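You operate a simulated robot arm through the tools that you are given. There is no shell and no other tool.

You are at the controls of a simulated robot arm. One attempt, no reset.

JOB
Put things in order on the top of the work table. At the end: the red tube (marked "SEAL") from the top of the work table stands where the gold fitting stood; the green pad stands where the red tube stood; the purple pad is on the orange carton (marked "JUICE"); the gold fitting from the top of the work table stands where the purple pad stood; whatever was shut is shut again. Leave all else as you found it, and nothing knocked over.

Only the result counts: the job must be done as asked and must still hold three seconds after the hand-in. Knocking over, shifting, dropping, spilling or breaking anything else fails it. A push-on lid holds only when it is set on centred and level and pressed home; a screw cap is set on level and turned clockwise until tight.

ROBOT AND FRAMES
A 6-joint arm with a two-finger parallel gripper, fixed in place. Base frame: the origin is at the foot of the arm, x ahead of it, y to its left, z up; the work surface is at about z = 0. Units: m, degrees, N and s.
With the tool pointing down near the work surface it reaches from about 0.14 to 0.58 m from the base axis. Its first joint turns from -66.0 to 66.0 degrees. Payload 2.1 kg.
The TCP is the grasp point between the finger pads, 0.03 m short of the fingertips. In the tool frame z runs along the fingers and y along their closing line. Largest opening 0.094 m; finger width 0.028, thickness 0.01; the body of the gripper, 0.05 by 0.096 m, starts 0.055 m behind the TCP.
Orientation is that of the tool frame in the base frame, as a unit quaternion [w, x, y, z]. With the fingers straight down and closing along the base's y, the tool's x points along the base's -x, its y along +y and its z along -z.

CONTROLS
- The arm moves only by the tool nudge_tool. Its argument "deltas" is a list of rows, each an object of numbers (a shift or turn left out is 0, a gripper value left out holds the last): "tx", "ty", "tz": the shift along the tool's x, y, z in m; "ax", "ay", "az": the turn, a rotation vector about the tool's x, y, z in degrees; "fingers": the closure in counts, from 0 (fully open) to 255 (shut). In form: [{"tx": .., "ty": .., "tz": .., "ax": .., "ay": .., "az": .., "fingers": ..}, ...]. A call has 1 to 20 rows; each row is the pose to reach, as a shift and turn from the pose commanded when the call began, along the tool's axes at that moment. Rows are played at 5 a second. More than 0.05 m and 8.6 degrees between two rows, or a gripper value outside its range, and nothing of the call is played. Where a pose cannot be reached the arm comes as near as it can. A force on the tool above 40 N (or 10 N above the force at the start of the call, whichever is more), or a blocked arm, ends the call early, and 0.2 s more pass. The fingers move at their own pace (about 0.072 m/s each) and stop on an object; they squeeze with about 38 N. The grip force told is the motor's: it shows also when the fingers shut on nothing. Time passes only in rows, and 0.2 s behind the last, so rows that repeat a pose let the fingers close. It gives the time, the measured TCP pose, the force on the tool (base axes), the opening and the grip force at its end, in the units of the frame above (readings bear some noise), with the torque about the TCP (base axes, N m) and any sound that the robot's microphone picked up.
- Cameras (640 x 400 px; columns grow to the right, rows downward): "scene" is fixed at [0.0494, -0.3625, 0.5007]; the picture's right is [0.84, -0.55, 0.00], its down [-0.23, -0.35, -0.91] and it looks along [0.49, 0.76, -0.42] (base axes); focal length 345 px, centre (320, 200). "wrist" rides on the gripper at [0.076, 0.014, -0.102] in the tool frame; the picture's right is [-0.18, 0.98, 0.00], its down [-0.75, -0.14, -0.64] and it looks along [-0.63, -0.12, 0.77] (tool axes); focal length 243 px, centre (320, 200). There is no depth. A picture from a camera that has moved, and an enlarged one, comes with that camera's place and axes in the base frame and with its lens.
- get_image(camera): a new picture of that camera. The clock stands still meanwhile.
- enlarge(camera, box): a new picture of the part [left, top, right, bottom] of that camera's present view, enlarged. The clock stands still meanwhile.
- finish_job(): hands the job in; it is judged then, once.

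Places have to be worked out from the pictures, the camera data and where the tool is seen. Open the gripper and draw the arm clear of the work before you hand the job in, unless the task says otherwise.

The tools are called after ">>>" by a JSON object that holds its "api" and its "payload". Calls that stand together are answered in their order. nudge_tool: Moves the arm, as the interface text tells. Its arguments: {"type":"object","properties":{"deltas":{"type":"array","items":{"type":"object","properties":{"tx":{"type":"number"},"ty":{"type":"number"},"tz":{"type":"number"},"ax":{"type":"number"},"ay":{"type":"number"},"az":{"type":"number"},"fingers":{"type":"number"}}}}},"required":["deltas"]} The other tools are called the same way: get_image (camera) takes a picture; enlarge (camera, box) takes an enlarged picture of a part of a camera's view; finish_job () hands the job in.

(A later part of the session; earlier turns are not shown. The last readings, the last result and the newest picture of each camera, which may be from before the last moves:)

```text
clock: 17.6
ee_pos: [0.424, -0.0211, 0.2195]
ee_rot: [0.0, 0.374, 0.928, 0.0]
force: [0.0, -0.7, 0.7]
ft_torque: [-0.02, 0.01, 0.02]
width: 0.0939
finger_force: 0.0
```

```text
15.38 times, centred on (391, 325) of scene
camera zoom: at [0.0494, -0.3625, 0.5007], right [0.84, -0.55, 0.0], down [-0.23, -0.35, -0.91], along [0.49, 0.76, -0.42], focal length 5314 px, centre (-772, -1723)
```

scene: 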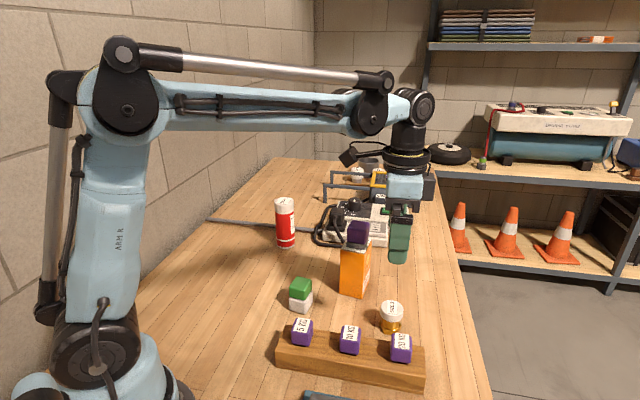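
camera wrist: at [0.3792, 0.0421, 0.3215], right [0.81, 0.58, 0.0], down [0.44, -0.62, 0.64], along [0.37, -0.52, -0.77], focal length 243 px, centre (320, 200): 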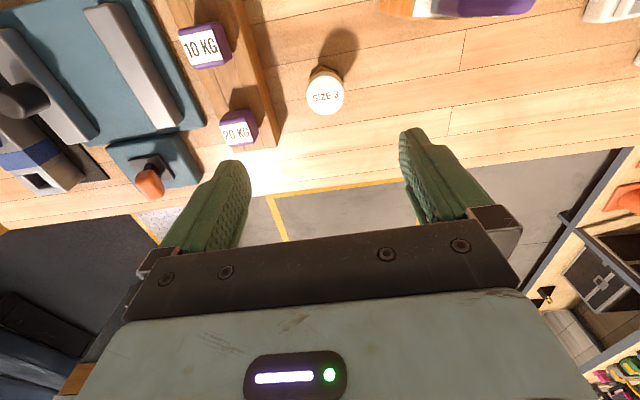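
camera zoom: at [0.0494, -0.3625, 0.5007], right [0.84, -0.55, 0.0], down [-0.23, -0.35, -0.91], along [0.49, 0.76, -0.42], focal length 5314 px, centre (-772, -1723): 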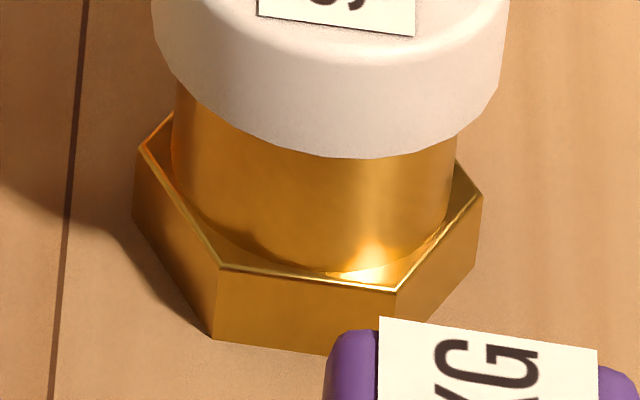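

The fitting's cap centre is at (0.429, -0.017), height ≈ 0.053. The cap is about 42 mm wide and the hex about 41.6 mm across corners, with one corner line near 76°. I turn so the fingers close along that corner line, which lets the base bear on the fingers as well as the cap. I partly close to clear the rack and come down to z = 0.12.

>>> {"api": "nudge_tool", "payload": {"deltas": [{"tx": -0.0002, "ty": 0.0013, "tz": 0.01, "az": -6.1, "fingers": 85}, {"tx": -0.0005, "ty": 0.0025, "tz": 0.03, "az": -12.2, "fingers": 85}, {"tx": -0.0007, "ty": 0.0038, "tz": 0.055, "az": -18.3, "fingers": 85}, {"tx": -0.001, "ty": 0.005, "tz": 0.08, "az": -24.4, "fingers": 85}, {"tx": -0.0012, "ty": 0.0063, "tz": 0.0995, "az": -30.5, "fingers": 85}, {"tx": -0.0012, "ty": 0.0063, "tz": 0.0995, "az": -30.5, "fingers": 85}]}}

>>> {"api": "get_image", "payload": {"camera": "wrist"}}

>>> {"api": "enlarge", "payload": {"camera": "wrist", "box": [270, 70, 370, 170]}}

>>> {"api": "enlarge", "payload": {"camera": "scene", "box": [320, 200, 460, 370]}}

```text
clock: 19.0
ee_pos: [0.4293, -0.0159, 0.1188]
ee_rot: [0.0, 0.117, 0.993, -0.001]
force: [0.9, -0.2, 0.5]
ft_torque: [0.02, 0.01, -0.02]
width: 0.0628
finger_force: 0.0
```

```text
taken
camera wrist: at [0.3591, 0.0151, 0.2218], right [0.41, 0.91, 0.0], down [0.7, -0.31, 0.64], along [0.59, -0.26, -0.77], focal length 243 px, centre (320, 200)
```

wrist: 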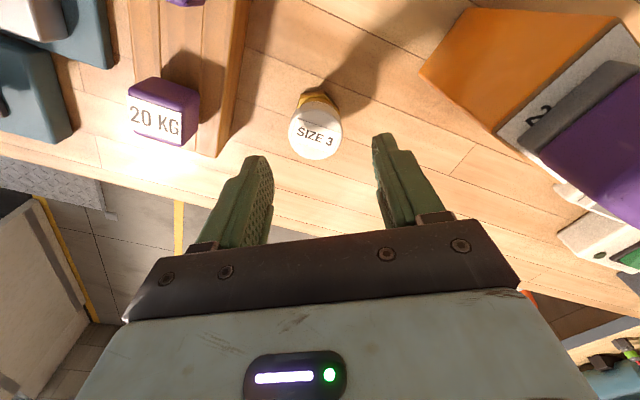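

```text
4.00 times, centred on (320, 120) of wrist
camera zoom: at [0.3591, 0.0151, 0.2218], right [0.41, 0.91, 0.0], down [0.7, -0.31, 0.64], along [0.59, -0.26, -0.77], focal length 970 px, centre (320, 520)
```

zoom: 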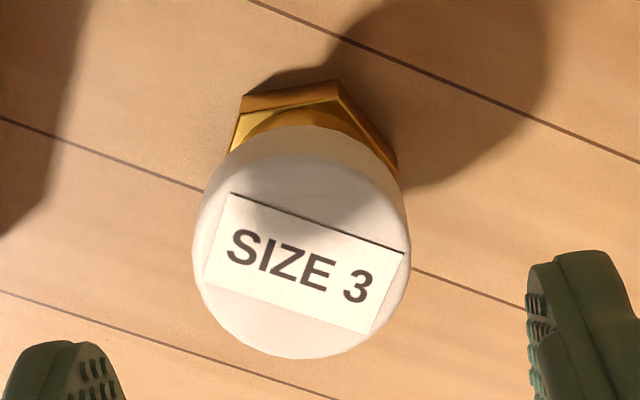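

```text
2.35 times, centred on (390, 285) of scene
camera zoom: at [0.0494, -0.3625, 0.5007], right [0.84, -0.55, 0.0], down [-0.23, -0.35, -0.91], along [0.49, 0.76, -0.42], focal length 813 px, centre (155, 0)
```

zoom: 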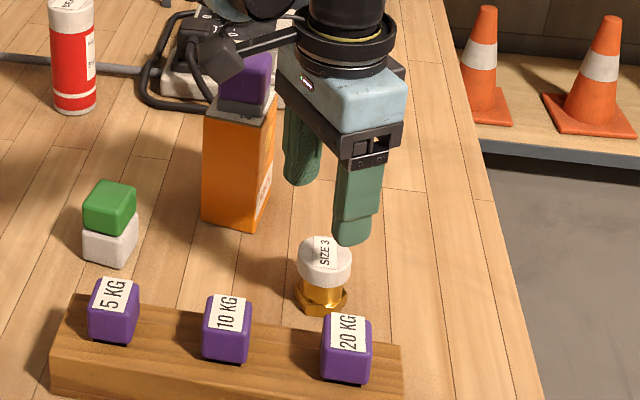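

The hex corner line is within 2° of the closing line. The fitting is 3 mm off to the left in the view, which puts its spot at about (0.429, -0.019). I centre on it and descend to TCP z ≈ 0.036, then close.

>>> {"api": "nudge_tool", "payload": {"deltas": [{"tx": 0.0001, "ty": -0.0033, "tz": 0.0, "az": -1.0}, {"tx": 0.0001, "ty": -0.0033, "tz": 0.03, "az": -2.0}, {"tx": 0.0001, "ty": -0.0033, "tz": 0.055, "az": -2.0}, {"tx": 0.0001, "ty": -0.0033, "tz": 0.073, "az": -2.0}, {"tx": 0.0001, "ty": -0.0033, "tz": 0.0838, "az": -2.0}, {"tx": 0.0001, "ty": -0.0033, "tz": 0.0838, "az": -2.0}]}}

>>> {"api": "enlarge", "payload": {"camera": "wrist", "box": [230, 90, 410, 220]}}

>>> {"api": "enlarge", "payload": {"camera": "scene", "box": [340, 240, 460, 370]}}

```text
clock: 20.4
ee_pos: [0.4285, -0.02, 0.0346]
ee_rot: [-0.001, 0.1, 0.995, 0.001]
force: [0.4, 0.2, -0.9]
ft_torque: [-0.01, 0.01, 0.01]
width: 0.0627
finger_force: 0.0
```

```text
3.08 times, centred on (320, 155) of wrist
camera zoom: at [0.3573, 0.0089, 0.1378], right [0.38, 0.93, 0.0], down [0.71, -0.29, 0.64], along [0.6, -0.24, -0.77], focal length 746 px, centre (320, 338)
```

zoom: 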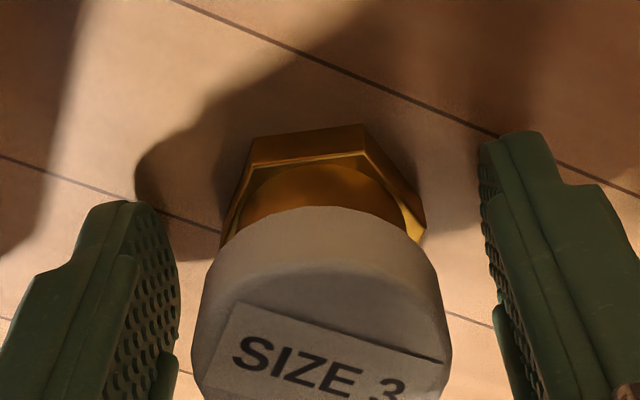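

```text
3.08 times, centred on (400, 305) of scene
camera zoom: at [0.0494, -0.3625, 0.5007], right [0.84, -0.55, 0.0], down [-0.23, -0.35, -0.91], along [0.49, 0.76, -0.42], focal length 1063 px, centre (74, -123)
```

zoom: 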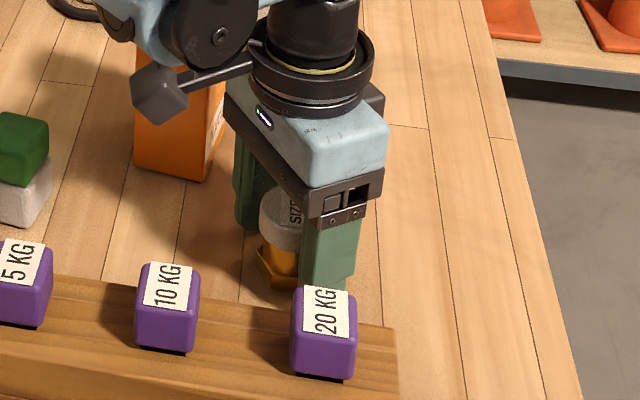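

The fitting sits between the fingers with margin on both sides. I close the fingers now.

>>> {"api": "nudge_tool", "payload": {"deltas": [{"fingers": 120}, {"fingers": 160}, {"fingers": 160}, {"fingers": 160}]}}

>>> {"api": "enlarge", "payload": {"camera": "wrist", "box": [230, 90, 410, 220]}}

>>> {"api": "enlarge", "payload": {"camera": "scene", "box": [360, 270, 440, 350]}}

```text
clock: 21.4
ee_pos: [0.4289, -0.0203, 0.035]
ee_rot: [0.0, 0.1, 0.995, 0.0]
force: [0.3, -0.1, 0.9]
ft_torque: [0.01, 0.0, 0.02]
width: 0.0412
finger_force: 38.0
```

```text
3.08 times, centred on (320, 155) of wrist
camera zoom: at [0.3573, 0.009, 0.138], right [0.38, 0.93, 0.0], down [0.71, -0.29, 0.64], along [0.6, -0.24, -0.77], focal length 746 px, centre (320, 338)
```

zoom: 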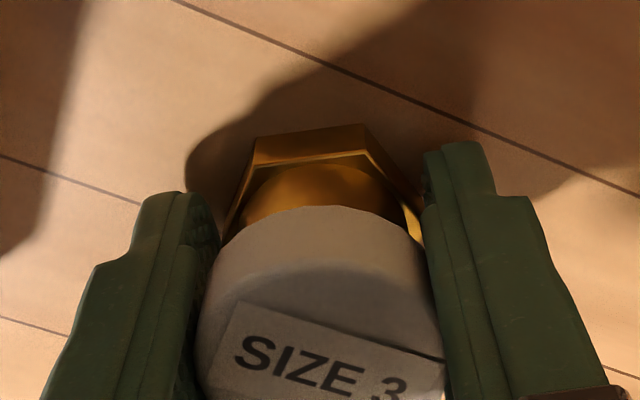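

```text
5.00 times, centred on (400, 310) of scene
camera zoom: at [0.0494, -0.3625, 0.5007], right [0.84, -0.55, 0.0], down [-0.23, -0.35, -0.91], along [0.49, 0.76, -0.42], focal length 1727 px, centre (-80, -350)
```

zoom: 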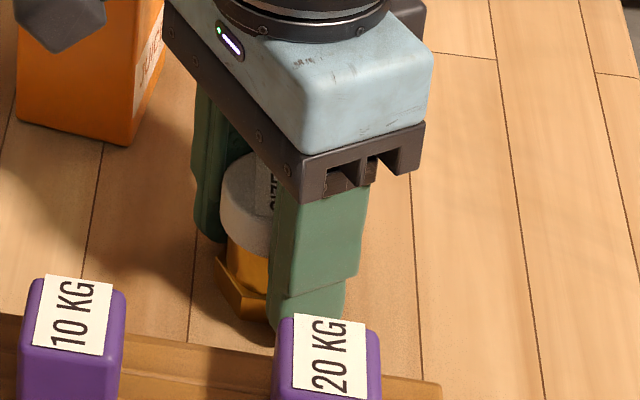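

Firm grip at 41.2 mm; the gold spot is (0.429, -0.020). I make a small 6 mm test lift to see that base and cap rise together.

>>> {"api": "nudge_tool", "payload": {"deltas": [{"tz": -0.002}, {"tz": -0.004}, {"tz": -0.006}, {"tz": -0.006}]}}

>>> {"api": "enlarge", "payload": {"camera": "wrist", "box": [230, 90, 410, 220]}}

>>> {"api": "enlarge", "payload": {"camera": "scene", "box": [360, 270, 440, 350]}}

```text
clock: 22.4
ee_pos: [0.4297, -0.0194, 0.0405]
ee_rot: [0.0, 0.099, 0.995, 0.0]
force: [-0.4, -0.3, -2.2]
ft_torque: [0.01, 0.0, -0.01]
width: 0.0415
finger_force: 37.9
```

```text
3.08 times, centred on (320, 155) of wrist
camera zoom: at [0.3574, 0.0092, 0.1442], right [0.38, 0.93, 0.0], down [0.71, -0.29, 0.64], along [0.6, -0.24, -0.77], focal length 746 px, centre (320, 338)
```

zoom: 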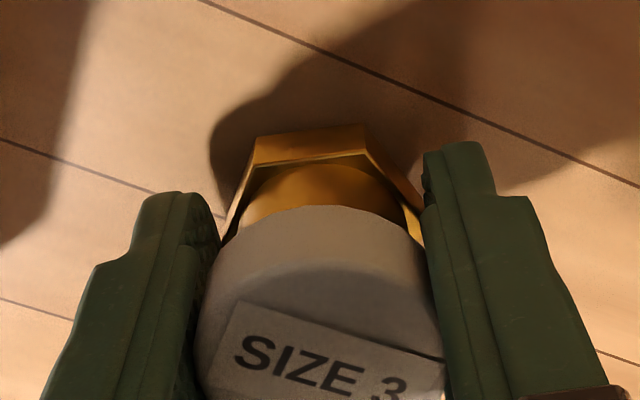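

```text
5.00 times, centred on (400, 310) of scene
camera zoom: at [0.0494, -0.3625, 0.5007], right [0.84, -0.55, 0.0], down [-0.23, -0.35, -0.91], along [0.49, 0.76, -0.42], focal length 1727 px, centre (-80, -350)
```

zoom: 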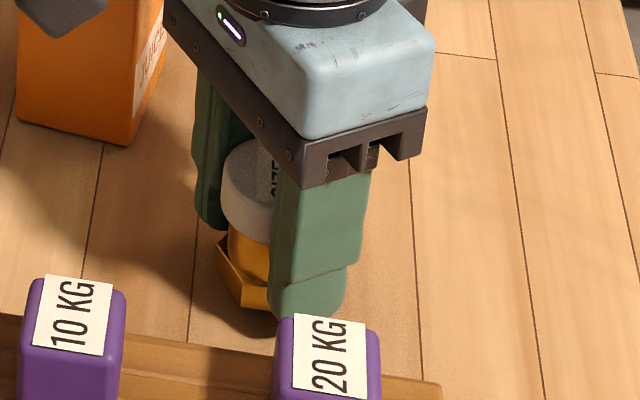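

Cap, neck and hex rise as one, weighing under 2 N. I lift it smoothly to z ≈ 0.25 to clear the carton stack and carry it over to the purple pad's old spot at (0.374, 0.236).

>>> {"api": "nudge_tool", "payload": {"deltas": [{"tz": -0.02}, {"tz": -0.05}, {"tz": -0.085}, {"tz": -0.12}, {"tz": -0.155}, {"tz": -0.185}, {"tz": -0.208}, {"tx": 0.008, "ty": 0.018, "tz": -0.208}, {"tx": 0.02, "ty": 0.0456, "tz": -0.208}, {"tx": 0.033, "ty": 0.0753, "tz": -0.208}, {"tx": 0.046, "ty": 0.1049, "tz": -0.208}, {"tx": 0.059, "ty": 0.1346, "tz": -0.208}, {"tx": 0.072, "ty": 0.1642, "tz": -0.208}, {"tx": 0.085, "ty": 0.1939, "tz": -0.208}, {"tx": 0.097, "ty": 0.2213, "tz": -0.208}, {"tx": 0.105, "ty": 0.2395, "tz": -0.208}, {"tx": 0.105, "ty": 0.2395, "tz": -0.208}]}}

>>> {"api": "get_image", "payload": {"camera": "wrist"}}

>>> {"api": "get_image", "payload": {"camera": "scene"}}

```text
clock: 26.0
ee_pos: [0.3741, 0.2349, 0.2488]
ee_rot: [0.0, 0.1, 0.995, 0.0]
force: [-0.2, 0.5, -1.3]
ft_torque: [0.01, 0.0, 0.0]
width: 0.0414
finger_force: 38.2
```

```text
taken
camera wrist: at [0.3029, 0.2646, 0.3528], right [0.38, 0.93, 0.0], down [0.71, -0.29, 0.64], along [0.6, -0.24, -0.77], focal length 243 px, centre (320, 200)
```

wrist: 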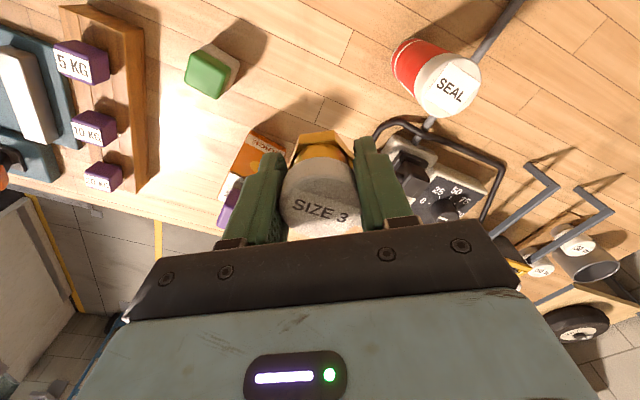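

```text
taken
```

scene: 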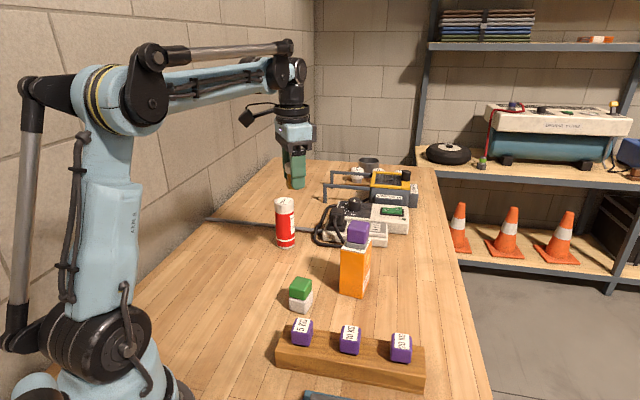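

The fitting hangs level over the target spot. While here I measure the tube and green pad from this view, then lower to just above the table.

>>> {"api": "enlarge", "payload": {"camera": "wrist", "box": [380, 20, 500, 130]}}

>>> {"api": "enlarge", "payload": {"camera": "wrist", "box": [170, 30, 260, 110]}}

>>> {"api": "nudge_tool", "payload": {"deltas": [{"tz": 0.025}, {"tz": 0.06}, {"tz": 0.1}, {"tz": 0.14}, {"tz": 0.17}, {"tz": 0.19}, {"tz": 0.202}, {"tz": 0.2085}, {"tz": 0.2085}]}}

>>> {"api": "enlarge", "payload": {"camera": "scene", "box": [250, 190, 350, 290]}}

>>> {"api": "get_image", "payload": {"camera": "wrist"}}

```text
3.64 times, centred on (440, 75) of wrist
camera zoom: at [0.3029, 0.2646, 0.3528], right [0.38, 0.93, 0.0], down [0.71, -0.29, 0.64], along [0.6, -0.24, -0.77], focal length 882 px, centre (-116, 654)
```

zoom: 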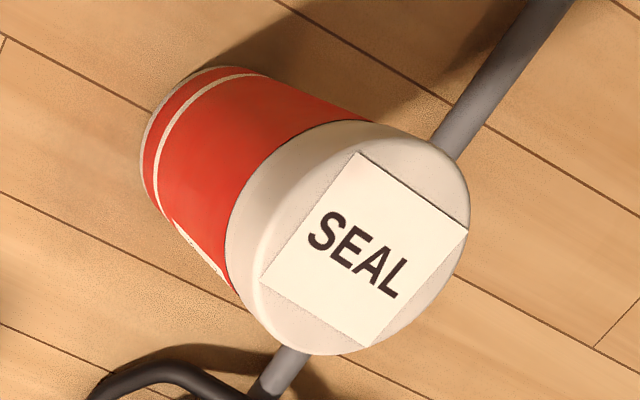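

```text
5.00 times, centred on (215, 70) of wrist
camera zoom: at [0.3029, 0.2646, 0.3528], right [0.38, 0.93, 0.0], down [0.71, -0.29, 0.64], along [0.6, -0.24, -0.77], focal length 1213 px, centre (845, 850)
```

zoom: 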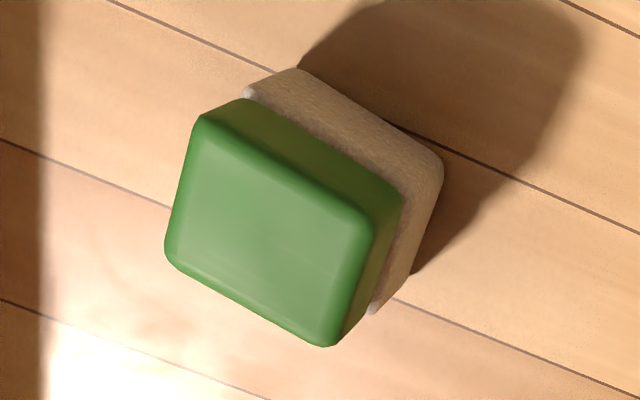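

```text
clock: 28.0
ee_pos: [0.3739, 0.2348, 0.0401]
ee_rot: [0.0, 0.101, 0.995, -0.001]
force: [0.5, -0.4, -0.2]
ft_torque: [0.02, 0.0, 0.02]
width: 0.0412
finger_force: 37.9
```

```text
4.00 times, centred on (300, 240) of scene
camera zoom: at [0.0494, -0.3625, 0.5007], right [0.84, -0.55, 0.0], down [-0.23, -0.35, -0.91], along [0.49, 0.76, -0.42], focal length 1382 px, centre (400, 40)
```

zoom: 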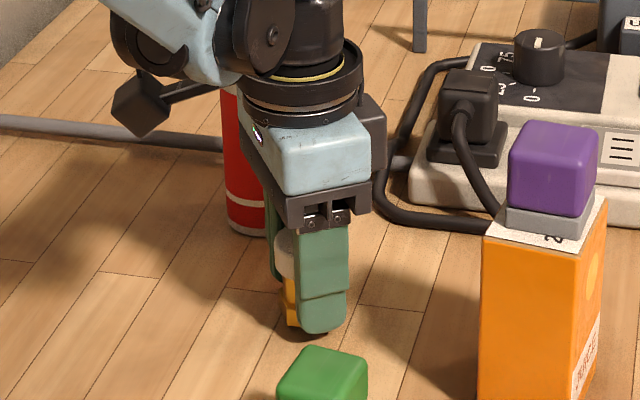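

```text
taken
camera wrist: at [0.3022, 0.2644, 0.1435], right [0.38, 0.93, 0.0], down [0.71, -0.29, 0.64], along [0.6, -0.24, -0.77], focal length 243 px, centre (320, 200)
```

wrist: 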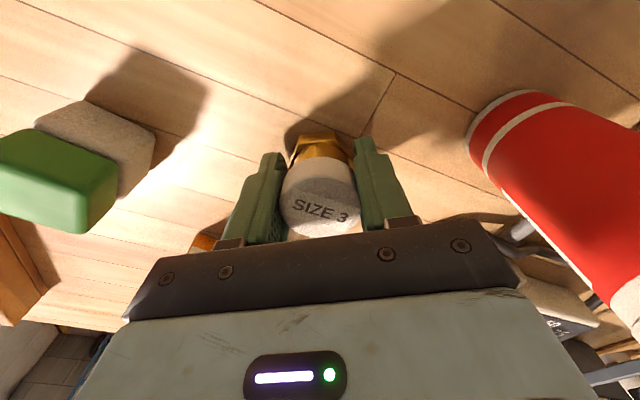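

Height is about 5 mm above the table, position (0.374, 0.236). I lower gently to contact.

>>> {"api": "nudge_tool", "payload": {"deltas": [{"tz": 0.002}, {"tz": 0.004}, {"tz": 0.0045}, {"tz": 0.0045}]}}

>>> {"api": "nudge_tool", "payload": {"deltas": [{"tz": 0.0005}, {"tz": 0.001}, {"tz": 0.001}]}}

```text
clock: 29.0
ee_pos: [0.3731, 0.2351, 0.0367]
ee_rot: [0.0, 0.1, 0.995, 0.0]
force: [-0.7, -0.5, 0.0]
ft_torque: [0.01, -0.01, -0.01]
width: 0.0413
finger_force: 38.0
```

```text
clock: 29.8
ee_pos: [0.3739, 0.2346, 0.0357]
ee_rot: [0.0, 0.1, 0.995, 0.0]
force: [-0.1, 0.0, -0.8]
ft_torque: [-0.01, 0.03, -0.01]
width: 0.0412
finger_force: 38.2
```

>>> {"api": "nudge_tool", "payload": {"deltas": [{"tz": 0.0005}, {"tz": 0.0005}]}}

>>> {"api": "nudge_tool", "payload": {"deltas": [{"tz": 0.0005}, {"tz": 0.0005}]}}

```text
clock: 30.4
ee_pos: [0.3733, 0.2346, 0.0349]
ee_rot: [0.0, 0.1, 0.995, 0.0]
force: [-0.2, 0.1, 13.2]
ft_torque: [0.0, 0.11, 0.03]
width: 0.0417
finger_force: 38.0
```

```text
clock: 31.0
ee_pos: [0.3739, 0.2357, 0.0344]
ee_rot: [0.001, 0.1, 0.995, 0.0]
force: [-1.0, 0.3, 29.7]
ft_torque: [-0.02, 0.03, -0.08]
width: 0.0415
finger_force: 38.0
```

Contact is made (the last step gave 30 N). I back off by 0.8 mm to relieve the push, open the fingers, and rise straight up.

>>> {"api": "nudge_tool", "payload": {"deltas": [{"tz": -0.0008}, {"tz": -0.0008, "fingers": 130}, {"tz": -0.0008, "fingers": 85}, {"tz": -0.0008, "fingers": 70}, {"tz": -0.0008, "fingers": 70}, {"tz": -0.01, "fingers": 70}, {"tz": -0.03, "fingers": 70}, {"tz": -0.06, "fingers": 70}, {"tz": -0.1, "fingers": 70}, {"tz": -0.14, "fingers": 30}, {"tz": -0.18, "fingers": 0}, {"tz": -0.2, "fingers": 0}, {"tz": -0.2, "fingers": 0}]}}

>>> {"api": "get_image", "payload": {"camera": "wrist"}}

>>> {"api": "get_image", "payload": {"camera": "scene"}}

>>> {"api": "enlarge", "payload": {"camera": "scene", "box": [250, 190, 350, 290]}}

```text
clock: 33.8
ee_pos: [0.3728, 0.2352, 0.2343]
ee_rot: [0.0, 0.1, 0.995, 0.0]
force: [0.1, 0.1, 0.3]
ft_torque: [-0.02, 0.01, -0.02]
width: 0.0941
finger_force: 0.1
```

```text
taken
camera wrist: at [0.3022, 0.2646, 0.3369], right [0.38, 0.93, 0.0], down [0.71, -0.29, 0.64], along [0.6, -0.24, -0.77], focal length 243 px, centre (320, 200)
```

wrist: 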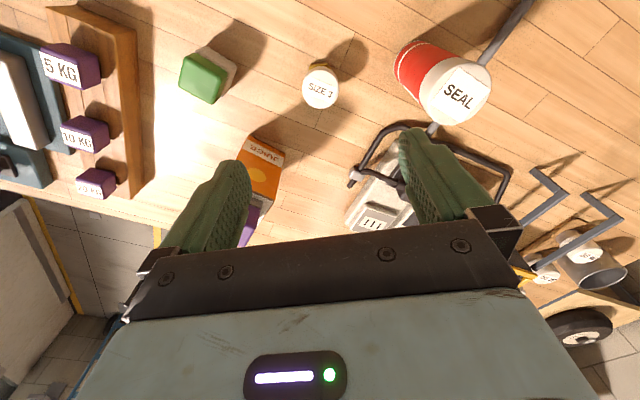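

```text
taken
```

scene: 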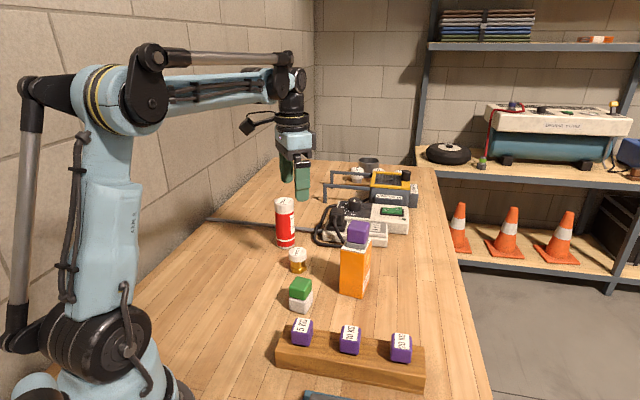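

```text
4.00 times, centred on (300, 240) of scene
camera zoom: at [0.0494, -0.3625, 0.5007], right [0.84, -0.55, 0.0], down [-0.23, -0.35, -0.91], along [0.49, 0.76, -0.42], focal length 1382 px, centre (400, 40)
```

zoom: 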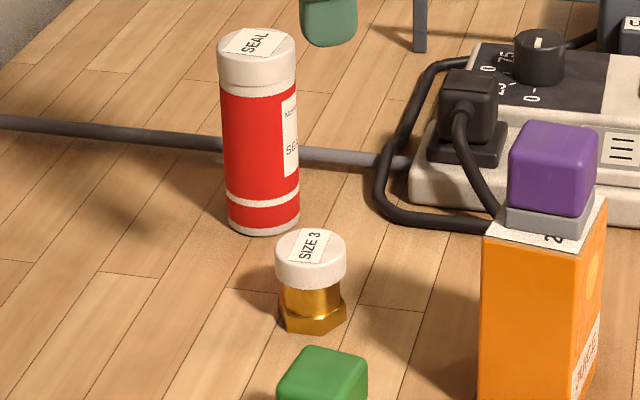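

The fitting stands upright on the purple pad's old spot. Next is the red tube; triangulation puts it at about (0.402, 0.348), 0.132 tall. I move above it with the fingers open, for a check view.

>>> {"api": "nudge_tool", "payload": {"deltas": [{"tx": -0.0017, "ty": 0.038}, {"tx": -0.0034, "ty": 0.077}, {"tx": -0.0051, "ty": 0.1153}, {"tx": -0.0051, "ty": 0.1153}, {"tx": -0.0051, "ty": 0.1153}]}}

>>> {"api": "get_image", "payload": {"camera": "wrist"}}

>>> {"api": "enlarge", "payload": {"camera": "wrist", "box": [255, 40, 395, 180]}}

>>> {"api": "enlarge", "payload": {"camera": "scene", "box": [230, 90, 370, 270]}}

```text
clock: 35.0
ee_pos: [0.4024, 0.3471, 0.2352]
ee_rot: [0.001, 0.1, 0.995, 0.0]
force: [-0.2, -0.3, -0.6]
ft_torque: [-0.01, 0.03, -0.04]
width: 0.0941
finger_force: 0.0
```

```text
taken
camera wrist: at [0.3305, 0.376, 0.3383], right [0.38, 0.93, 0.0], down [0.71, -0.29, 0.64], along [0.6, -0.24, -0.77], focal length 243 px, centre (320, 200)
```

wrist: 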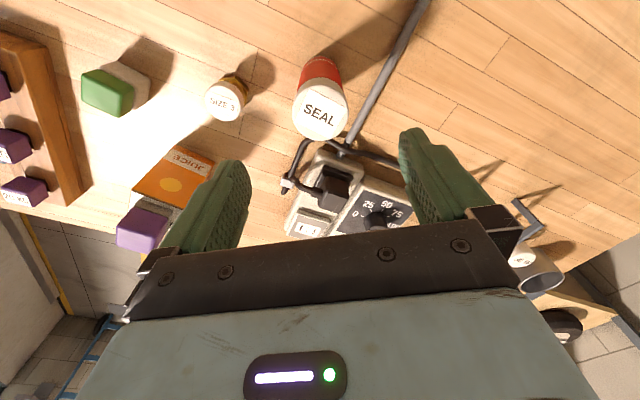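

```text
2.86 times, centred on (325, 110) of wrist
camera zoom: at [0.3305, 0.376, 0.3383], right [0.38, 0.93, 0.0], down [0.71, -0.29, 0.64], along [0.6, -0.24, -0.77], focal length 693 px, centre (306, 457)
```

zoom: 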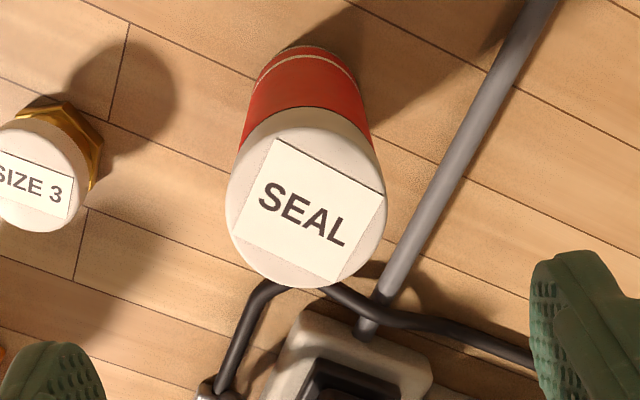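

```text
2.22 times, centred on (300, 180) of scene
camera zoom: at [0.0494, -0.3625, 0.5007], right [0.84, -0.55, 0.0], down [-0.23, -0.35, -0.91], along [0.49, 0.76, -0.42], focal length 768 px, centre (364, 244)
```

zoom: 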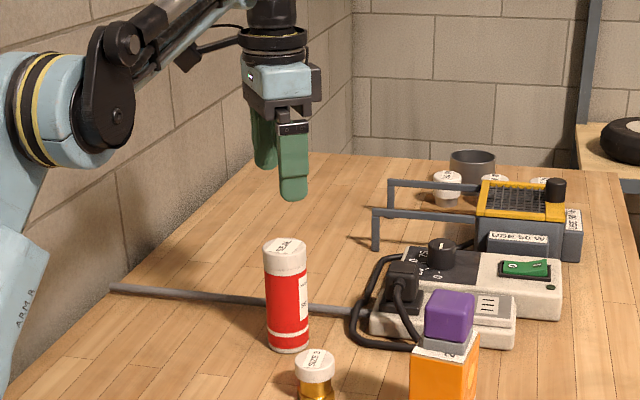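

The tube is centred under the gripper within about 2 mm: (0.402, 0.348), diameter ≈ 48 mm. I descend to TCP z ≈ 0.088, which keeps the gripper body just above the cap, then look.

>>> {"api": "nudge_tool", "payload": {"deltas": [{"tx": 0.0008, "ty": 0.0005, "tz": 0.03}, {"tx": 0.0008, "ty": 0.0005, "tz": 0.06}, {"tx": 0.0008, "ty": 0.0005, "tz": 0.09}, {"tx": 0.0008, "ty": 0.0005, "tz": 0.115}, {"tx": 0.0008, "ty": 0.0005, "tz": 0.135}, {"tx": 0.0008, "ty": 0.0005, "tz": 0.147}, {"tx": 0.0008, "ty": 0.0005, "tz": 0.147}]}}

>>> {"api": "get_image", "payload": {"camera": "wrist"}}

>>> {"api": "enlarge", "payload": {"camera": "scene", "box": [240, 130, 350, 270]}}

```text
clock: 36.6
ee_pos: [0.4013, 0.3471, 0.0866]
ee_rot: [0.0, 0.1, 0.995, 0.0]
force: [-0.3, 0.1, 0.0]
ft_torque: [-0.01, 0.02, -0.03]
width: 0.0942
finger_force: 0.0
```

```text
taken
camera wrist: at [0.3296, 0.3766, 0.19], right [0.38, 0.93, 0.0], down [0.71, -0.29, 0.64], along [0.6, -0.24, -0.77], focal length 243 px, centre (320, 200)
```

wrist: 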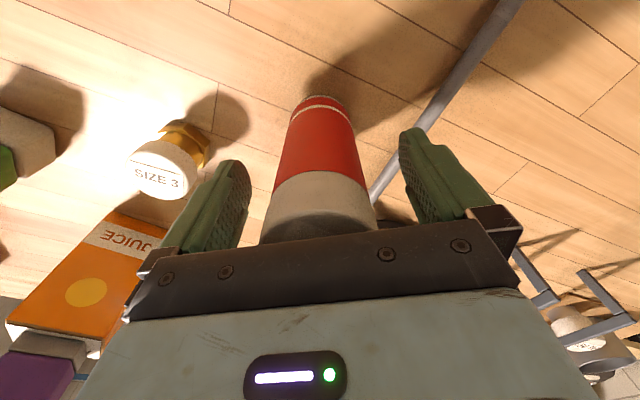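

```text
2.86 times, centred on (295, 200) of scene
camera zoom: at [0.0494, -0.3625, 0.5007], right [0.84, -0.55, 0.0], down [-0.23, -0.35, -0.91], along [0.49, 0.76, -0.42], focal length 987 px, centre (391, 200)
```

zoom: 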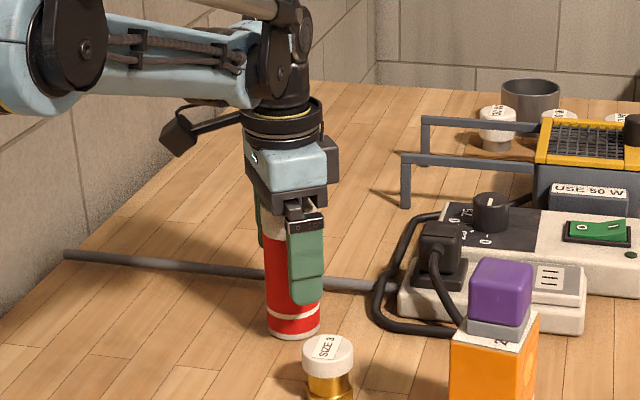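

The tube is between the fingers. I check the clearance between the cap and the gripper body before closing.

>>> {"api": "enlarge", "payload": {"camera": "scene", "box": [265, 180, 325, 255]}}

>>> {"api": "enlarge", "payload": {"camera": "wrist", "box": [230, 80, 410, 260]}}

```text
5.33 times, centred on (295, 218) of scene
camera zoom: at [0.0494, -0.3625, 0.5007], right [0.84, -0.55, 0.0], down [-0.23, -0.35, -0.91], along [0.49, 0.76, -0.42], focal length 1842 px, centre (453, 107)
```

zoom: 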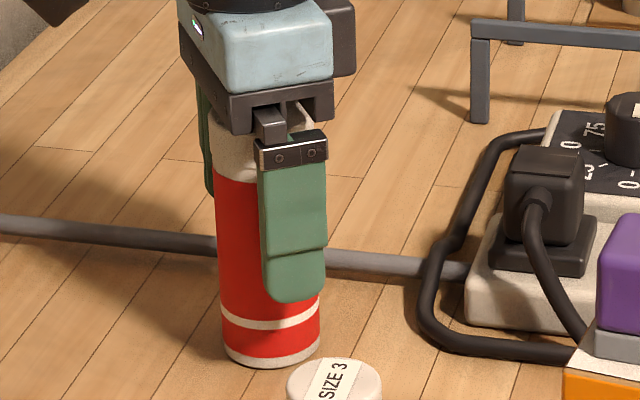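

```text
2.22 times, centred on (320, 170) of wrist
camera zoom: at [0.3296, 0.3766, 0.19], right [0.38, 0.93, 0.0], down [0.71, -0.29, 0.64], along [0.6, -0.24, -0.77], focal length 539 px, centre (320, 267)
```

zoom: 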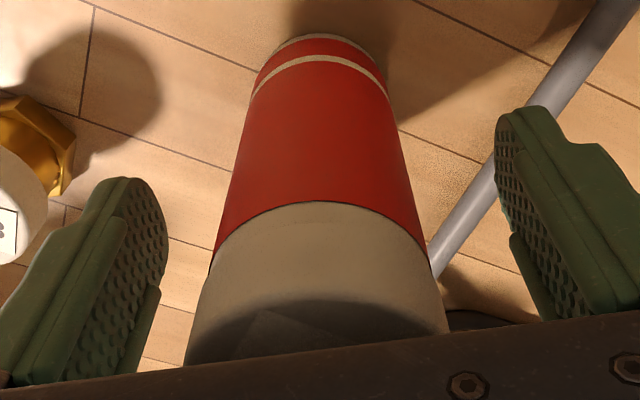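

Clearance is fine. I close the fingers, then do a small test lift.

>>> {"api": "nudge_tool", "payload": {"deltas": [{"fingers": 100}, {"fingers": 140}, {"fingers": 160}, {"fingers": 160}, {"fingers": 160}]}}

>>> {"api": "enlarge", "payload": {"camera": "wrist", "box": [230, 80, 410, 260]}}

>>> {"api": "enlarge", "payload": {"camera": "scene", "box": [265, 180, 325, 255]}}

```text
clock: 37.8
ee_pos: [0.4005, 0.3479, 0.0884]
ee_rot: [0.0, 0.1, 0.995, 0.0]
force: [-0.7, 0.3, 0.0]
ft_torque: [0.02, 0.0, -0.03]
width: 0.05
finger_force: 37.8
```

```text
2.22 times, centred on (320, 170) of wrist
camera zoom: at [0.3297, 0.3766, 0.1902], right [0.38, 0.93, 0.0], down [0.71, -0.29, 0.64], along [0.6, -0.24, -0.77], focal length 539 px, centre (320, 267)
```

zoom: 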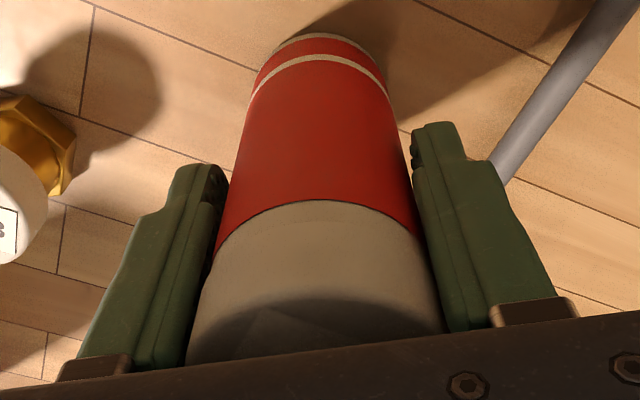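

```text
5.33 times, centred on (295, 218) of scene
camera zoom: at [0.0494, -0.3625, 0.5007], right [0.84, -0.55, 0.0], down [-0.23, -0.35, -0.91], along [0.49, 0.76, -0.42], focal length 1842 px, centre (453, 107)
```

zoom: 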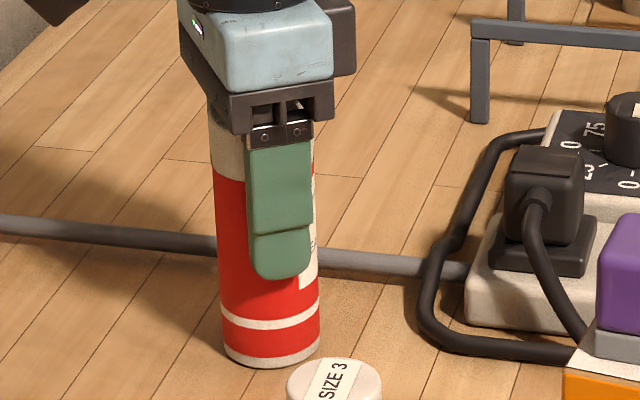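

Grip at 50 mm. Tube spot recorded as (0.4015, 0.348). Test lift by 6 mm.

>>> {"api": "nudge_tool", "payload": {"deltas": [{"tz": -0.002}, {"tz": -0.004}, {"tz": -0.006}, {"tz": -0.006}, {"tz": -0.006}]}}

>>> {"api": "enlarge", "payload": {"camera": "wrist", "box": [230, 80, 410, 260]}}

>>> {"api": "enlarge", "payload": {"camera": "scene", "box": [265, 180, 325, 255]}}

```text
clock: 39.0
ee_pos: [0.4009, 0.3497, 0.0935]
ee_rot: [-0.001, 0.1, 0.995, 0.0]
force: [-0.1, -0.2, -2.1]
ft_torque: [-0.02, 0.06, -0.04]
width: 0.0497
finger_force: 38.0
```

```text
2.22 times, centred on (320, 170) of wrist
camera zoom: at [0.3293, 0.3773, 0.1965], right [0.38, 0.93, 0.0], down [0.71, -0.29, 0.64], along [0.6, -0.24, -0.77], focal length 539 px, centre (320, 267)
```

zoom: 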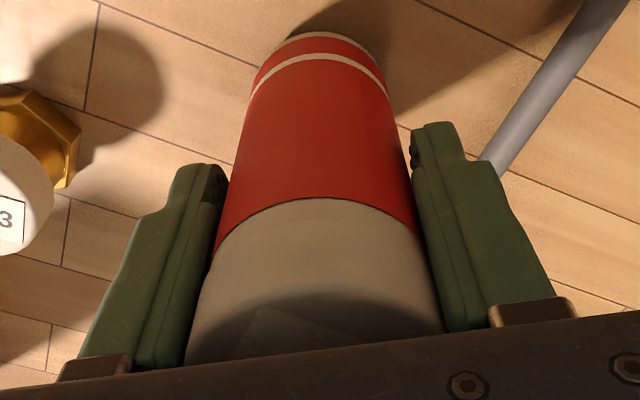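

```text
5.33 times, centred on (295, 218) of scene
camera zoom: at [0.0494, -0.3625, 0.5007], right [0.84, -0.55, 0.0], down [-0.23, -0.35, -0.91], along [0.49, 0.76, -0.42], focal length 1842 px, centre (453, 107)
```

zoom: 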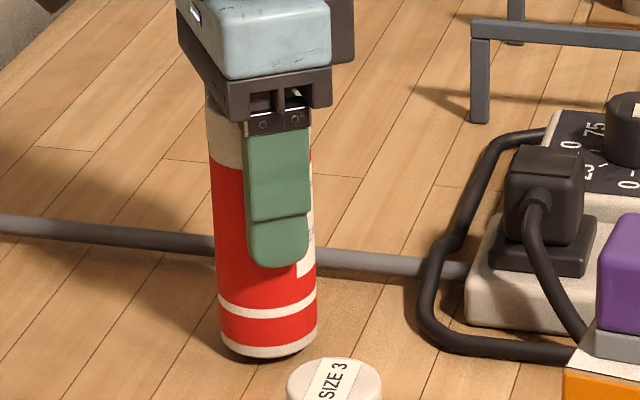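

The tube lifts as one piece (about 2 N). I carry it up and around the left of the carton stack, keeping its bottom above 0.17, to above the gold fitting's old spot at (0.429, -0.020).

>>> {"api": "nudge_tool", "payload": {"deltas": [{"tz": -0.02}, {"tz": -0.048}, {"tz": -0.078}, {"tz": -0.1055}, {"tx": 0.0029, "ty": -0.0268, "tz": -0.1175}, {"tx": 0.0058, "ty": -0.0536, "tz": -0.1295}, {"tx": 0.0088, "ty": -0.0805, "tz": -0.1415}, {"tx": 0.0117, "ty": -0.1073, "tz": -0.1535}, {"tx": 0.0146, "ty": -0.1341, "tz": -0.1655}, {"tx": 0.011, "ty": -0.164, "tz": -0.1655}, {"tx": 0.0075, "ty": -0.1939, "tz": -0.1655}, {"tx": 0.0039, "ty": -0.2238, "tz": -0.1655}, {"tx": 0.0004, "ty": -0.2537, "tz": -0.1655}, {"tx": -0.0197, "ty": -0.274, "tz": -0.1655}, {"tx": -0.0399, "ty": -0.2943, "tz": -0.1655}, {"tx": -0.06, "ty": -0.3145, "tz": -0.1655}, {"tx": -0.0802, "ty": -0.3348, "tz": -0.1655}, {"tx": -0.1003, "ty": -0.3551, "tz": -0.1655}, {"tx": -0.1003, "ty": -0.3551, "tz": -0.1655}]}}

>>> {"api": "get_image", "payload": {"camera": "wrist"}}

>>> {"api": "get_image", "payload": {"camera": "scene"}}

```text
clock: 43.0
ee_pos: [0.4296, -0.0218, 0.2581]
ee_rot: [0.0, 0.099, 0.995, 0.001]
force: [-0.2, 0.7, -2.2]
ft_torque: [-0.02, -0.01, 0.03]
width: 0.0494
finger_force: 38.5
```

```text
taken
camera wrist: at [0.3587, 0.008, 0.3613], right [0.38, 0.93, 0.0], down [0.71, -0.29, 0.64], along [0.6, -0.24, -0.77], focal length 243 px, centre (320, 200)
```

wrist: 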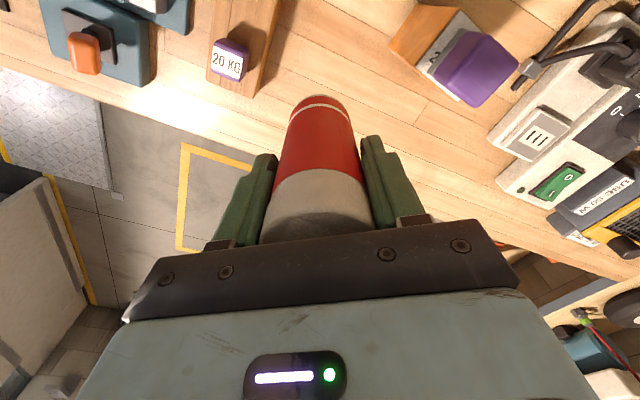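

```text
taken
```

scene: 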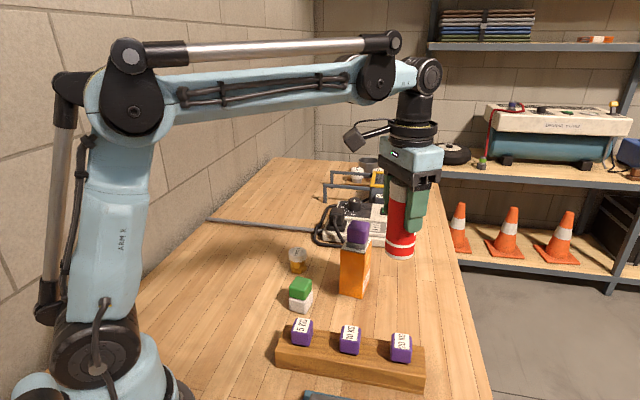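

The tube hangs straight above the gold spot, off by about 2 mm. I correct that and lower to about 6 mm above the table.

>>> {"api": "nudge_tool", "payload": {"deltas": [{"tx": 0.002, "ty": 0.0009, "tz": 0.02}, {"tx": 0.002, "ty": 0.0009, "tz": 0.05}, {"tx": 0.002, "ty": 0.0009, "tz": 0.08}, {"tx": 0.002, "ty": 0.0009, "tz": 0.11}, {"tx": 0.002, "ty": 0.0009, "tz": 0.135}, {"tx": 0.002, "ty": 0.0009, "tz": 0.155}, {"tx": 0.002, "ty": 0.0009, "tz": 0.165}, {"tx": 0.002, "ty": 0.0009, "tz": 0.165}]}}

>>> {"api": "get_image", "payload": {"camera": "wrist"}}

>>> {"api": "enlarge", "payload": {"camera": "scene", "box": [330, 200, 470, 370]}}

```text
clock: 44.8
ee_pos: [0.4267, -0.0183, 0.0925]
ee_rot: [0.0, 0.099, 0.995, 0.0]
force: [0.8, 1.0, -1.8]
ft_torque: [0.0, 0.03, 0.03]
width: 0.0493
finger_force: 38.2
```

```text
taken
camera wrist: at [0.356, 0.0109, 0.1955], right [0.38, 0.93, 0.0], down [0.71, -0.29, 0.64], along [0.6, -0.24, -0.77], focal length 243 px, centre (320, 200)
```

wrist: 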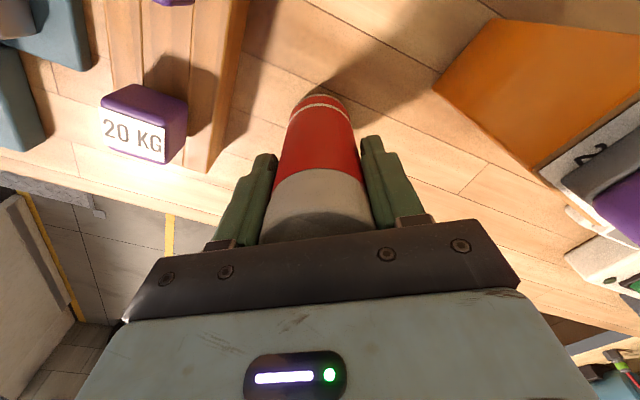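

```text
2.35 times, centred on (400, 285) of scene
camera zoom: at [0.0494, -0.3625, 0.5007], right [0.84, -0.55, 0.0], down [-0.23, -0.35, -0.91], along [0.49, 0.76, -0.42], focal length 813 px, centre (132, 0)
```

zoom: 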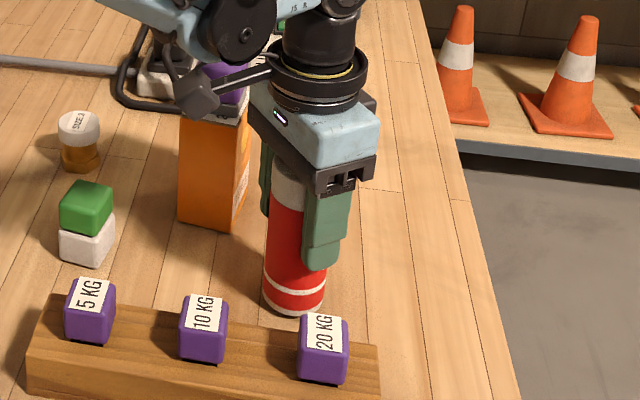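

The tube stands about 6 mm over the table within 2 mm of the spot. I make a small correction and lower until contact.

>>> {"api": "nudge_tool", "payload": {"deltas": [{"tx": -0.0006, "ty": -0.0014, "tz": 0.002}, {"tx": -0.0006, "ty": -0.0014, "tz": 0.004}, {"tx": -0.0006, "ty": -0.0014, "tz": 0.0045}, {"tx": -0.0006, "ty": -0.0014, "tz": 0.0045}]}}

>>> {"api": "nudge_tool", "payload": {"deltas": [{"tz": 0.0005}, {"tz": 0.0005}, {"tz": 0.0005}]}}

```text
clock: 45.8
ee_pos: [0.4276, -0.0198, 0.0877]
ee_rot: [0.0, 0.1, 0.995, 0.0]
force: [-0.7, 0.6, -1.8]
ft_torque: [-0.02, -0.01, 0.01]
width: 0.0494
finger_force: 37.2
```

```text
clock: 46.6
ee_pos: [0.4275, -0.0195, 0.0885]
ee_rot: [0.0, 0.101, 0.995, 0.0]
force: [0.4, -0.4, -2.2]
ft_torque: [0.0, -0.01, 0.02]
width: 0.0494
finger_force: 37.8
```

No contact yet: the force shows just the tube's weight. I continue in half-millimetre steps.

>>> {"api": "nudge_tool", "payload": {"deltas": [{"tz": 0.0005}, {"tz": 0.0005}, {"tz": 0.0005}]}}

```text
clock: 47.4
ee_pos: [0.4288, -0.0192, 0.0878]
ee_rot: [0.0, 0.101, 0.995, 0.0]
force: [0.5, 0.0, -2.0]
ft_torque: [0.03, -0.01, 0.0]
width: 0.0492
finger_force: 38.1
```

>>> {"api": "nudge_tool", "payload": {"deltas": [{"tz": 0.0005}, {"tz": 0.0005}, {"tz": 0.0005}]}}

>>> {"api": "enlarge", "payload": {"camera": "scene", "box": [365, 280, 425, 345]}}

```text
clock: 48.2
ee_pos: [0.4272, -0.0197, 0.0888]
ee_rot: [0.0, 0.1, 0.995, 0.0]
force: [-0.4, -0.7, -1.5]
ft_torque: [0.01, -0.02, 0.0]
width: 0.0492
finger_force: 37.5
```

```text
6.15 times, centred on (395, 312) of scene
camera zoom: at [0.0494, -0.3625, 0.5007], right [0.84, -0.55, 0.0], down [-0.23, -0.35, -0.91], along [0.49, 0.76, -0.42], focal length 2126 px, centre (-142, -492)
```

zoom: 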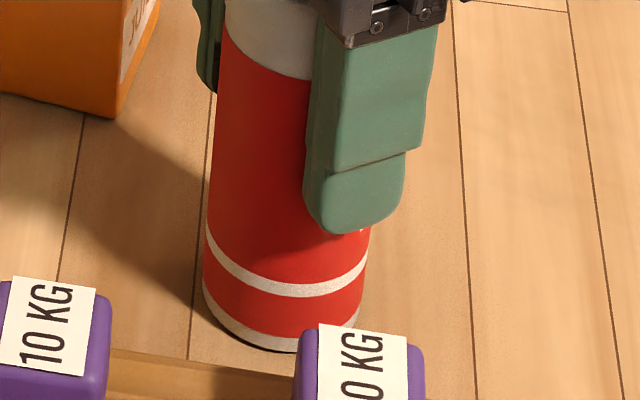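

>>> {"api": "nudge_tool", "payload": {"deltas": [{"tz": 0.0005}, {"tz": 0.0005}, {"tz": 0.0005}]}}

>>> {"api": "get_image", "payload": {"camera": "wrist"}}

```text
clock: 49.0
ee_pos: [0.4281, -0.0201, 0.0872]
ee_rot: [0.001, 0.101, 0.995, 0.0]
force: [1.3, -0.5, 15.9]
ft_torque: [0.26, -0.02, -0.04]
width: 0.0491
finger_force: 37.9
```

```text
taken
camera wrist: at [0.3559, 0.0091, 0.1903], right [0.38, 0.93, 0.0], down [0.71, -0.29, 0.64], along [0.6, -0.24, -0.77], focal length 243 px, centre (320, 200)
```

wrist: 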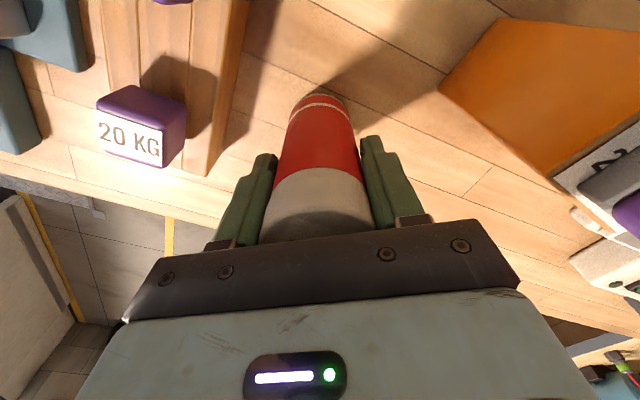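

Contact: 16 N, with a slight off-centre torque, so one edge of the base touched first. I ease off a touch and open slowly so the tube settles flat, checking before I rise.

>>> {"api": "nudge_tool", "payload": {"deltas": [{"tz": -0.0003, "fingers": 160}, {"tz": -0.0003, "fingers": 118}, {"tz": -0.0003, "fingers": 112}, {"tz": -0.0003, "fingers": 106}, {"tz": -0.0003, "fingers": 98}, {"tz": -0.0003, "fingers": 90}, {"tz": -0.0003, "fingers": 80}, {"tz": -0.0003, "fingers": 70}, {"tz": -0.0003, "fingers": 70}]}}

>>> {"api": "enlarge", "payload": {"camera": "scene", "box": [345, 230, 445, 345]}}

>>> {"api": "enlarge", "payload": {"camera": "wrist", "box": [230, 80, 410, 260]}}

```text
clock: 51.0
ee_pos: [0.4276, -0.0195, 0.0866]
ee_rot: [0.0, 0.1, 0.995, 0.0]
force: [-0.5, 0.4, -0.3]
ft_torque: [-0.03, 0.02, 0.0]
width: 0.0683
finger_force: 0.2
```

```text
3.48 times, centred on (395, 288) of scene
camera zoom: at [0.0494, -0.3625, 0.5007], right [0.84, -0.55, 0.0], down [-0.23, -0.35, -0.91], along [0.49, 0.76, -0.42], focal length 1201 px, centre (59, -104)
```

zoom: 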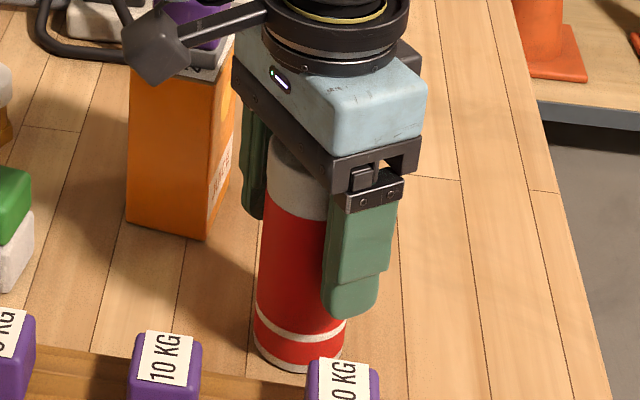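

```text
2.22 times, centred on (320, 170) of wrist
camera zoom: at [0.3557, 0.0093, 0.1903], right [0.38, 0.93, 0.0], down [0.71, -0.29, 0.64], along [0.6, -0.24, -0.77], focal length 539 px, centre (320, 267)
```

zoom: 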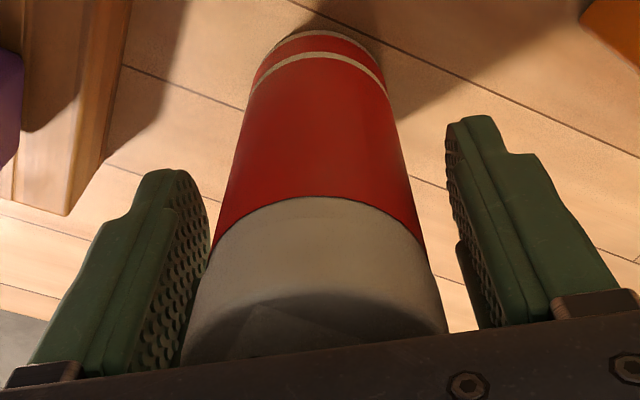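

The tube stands upright and free. I open a bit wider and rise straight up slowly.

>>> {"api": "nudge_tool", "payload": {"deltas": [{"tz": 0, "fingers": 48}, {"tz": 0, "fingers": 48}, {"tz": -0.015, "fingers": 48}, {"tz": -0.035, "fingers": 48}, {"tz": -0.06, "fingers": 48}, {"tz": -0.09, "fingers": 48}, {"tz": -0.12, "fingers": 48}, {"tz": -0.15, "fingers": 48}, {"tz": -0.17, "fingers": 0}, {"tz": -0.17, "fingers": 0}]}}

>>> {"api": "get_image", "payload": {"camera": "wrist"}}

>>> {"api": "get_image", "payload": {"camera": "scene"}}

>>> {"api": "enlarge", "payload": {"camera": "scene", "box": [340, 230, 460, 370]}}

```text
clock: 53.2
ee_pos: [0.4271, -0.0211, 0.2577]
ee_rot: [-0.001, 0.101, 0.995, 0.0]
force: [-0.7, 0.3, 0.7]
ft_torque: [0.0, -0.04, 0.05]
width: 0.0941
finger_force: 0.0
```

```text
taken
camera wrist: at [0.3553, 0.0089, 0.3614], right [0.38, 0.93, 0.0], down [0.71, -0.29, 0.64], along [0.6, -0.24, -0.77], focal length 243 px, centre (320, 200)
```

wrist: 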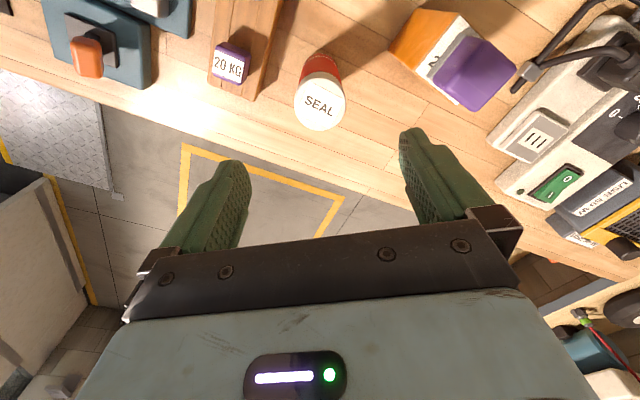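

```text
taken
```

scene: 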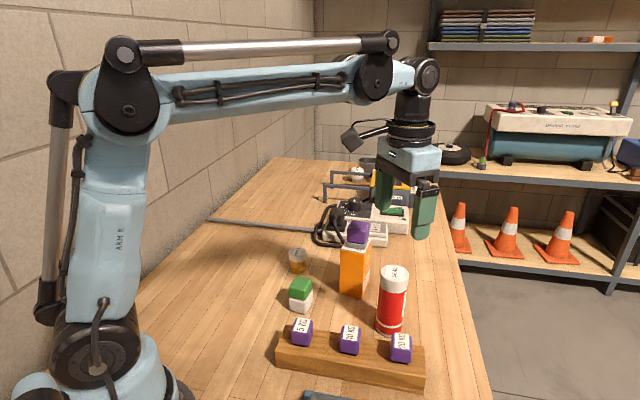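

```text
2.86 times, centred on (400, 300) of scene
camera zoom: at [0.0494, -0.3625, 0.5007], right [0.84, -0.55, 0.0], down [-0.23, -0.35, -0.91], along [0.49, 0.76, -0.42], focal length 987 px, centre (91, -86)
```

zoom: 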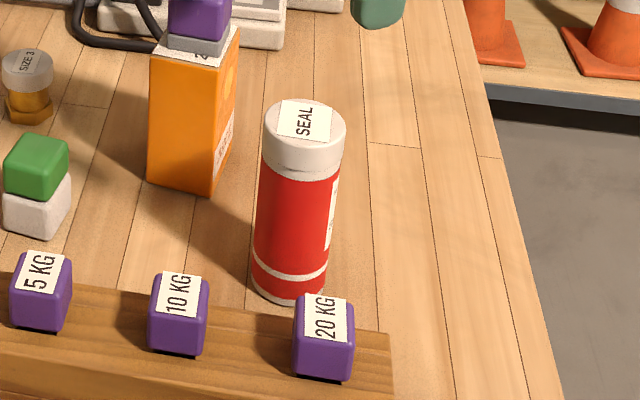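

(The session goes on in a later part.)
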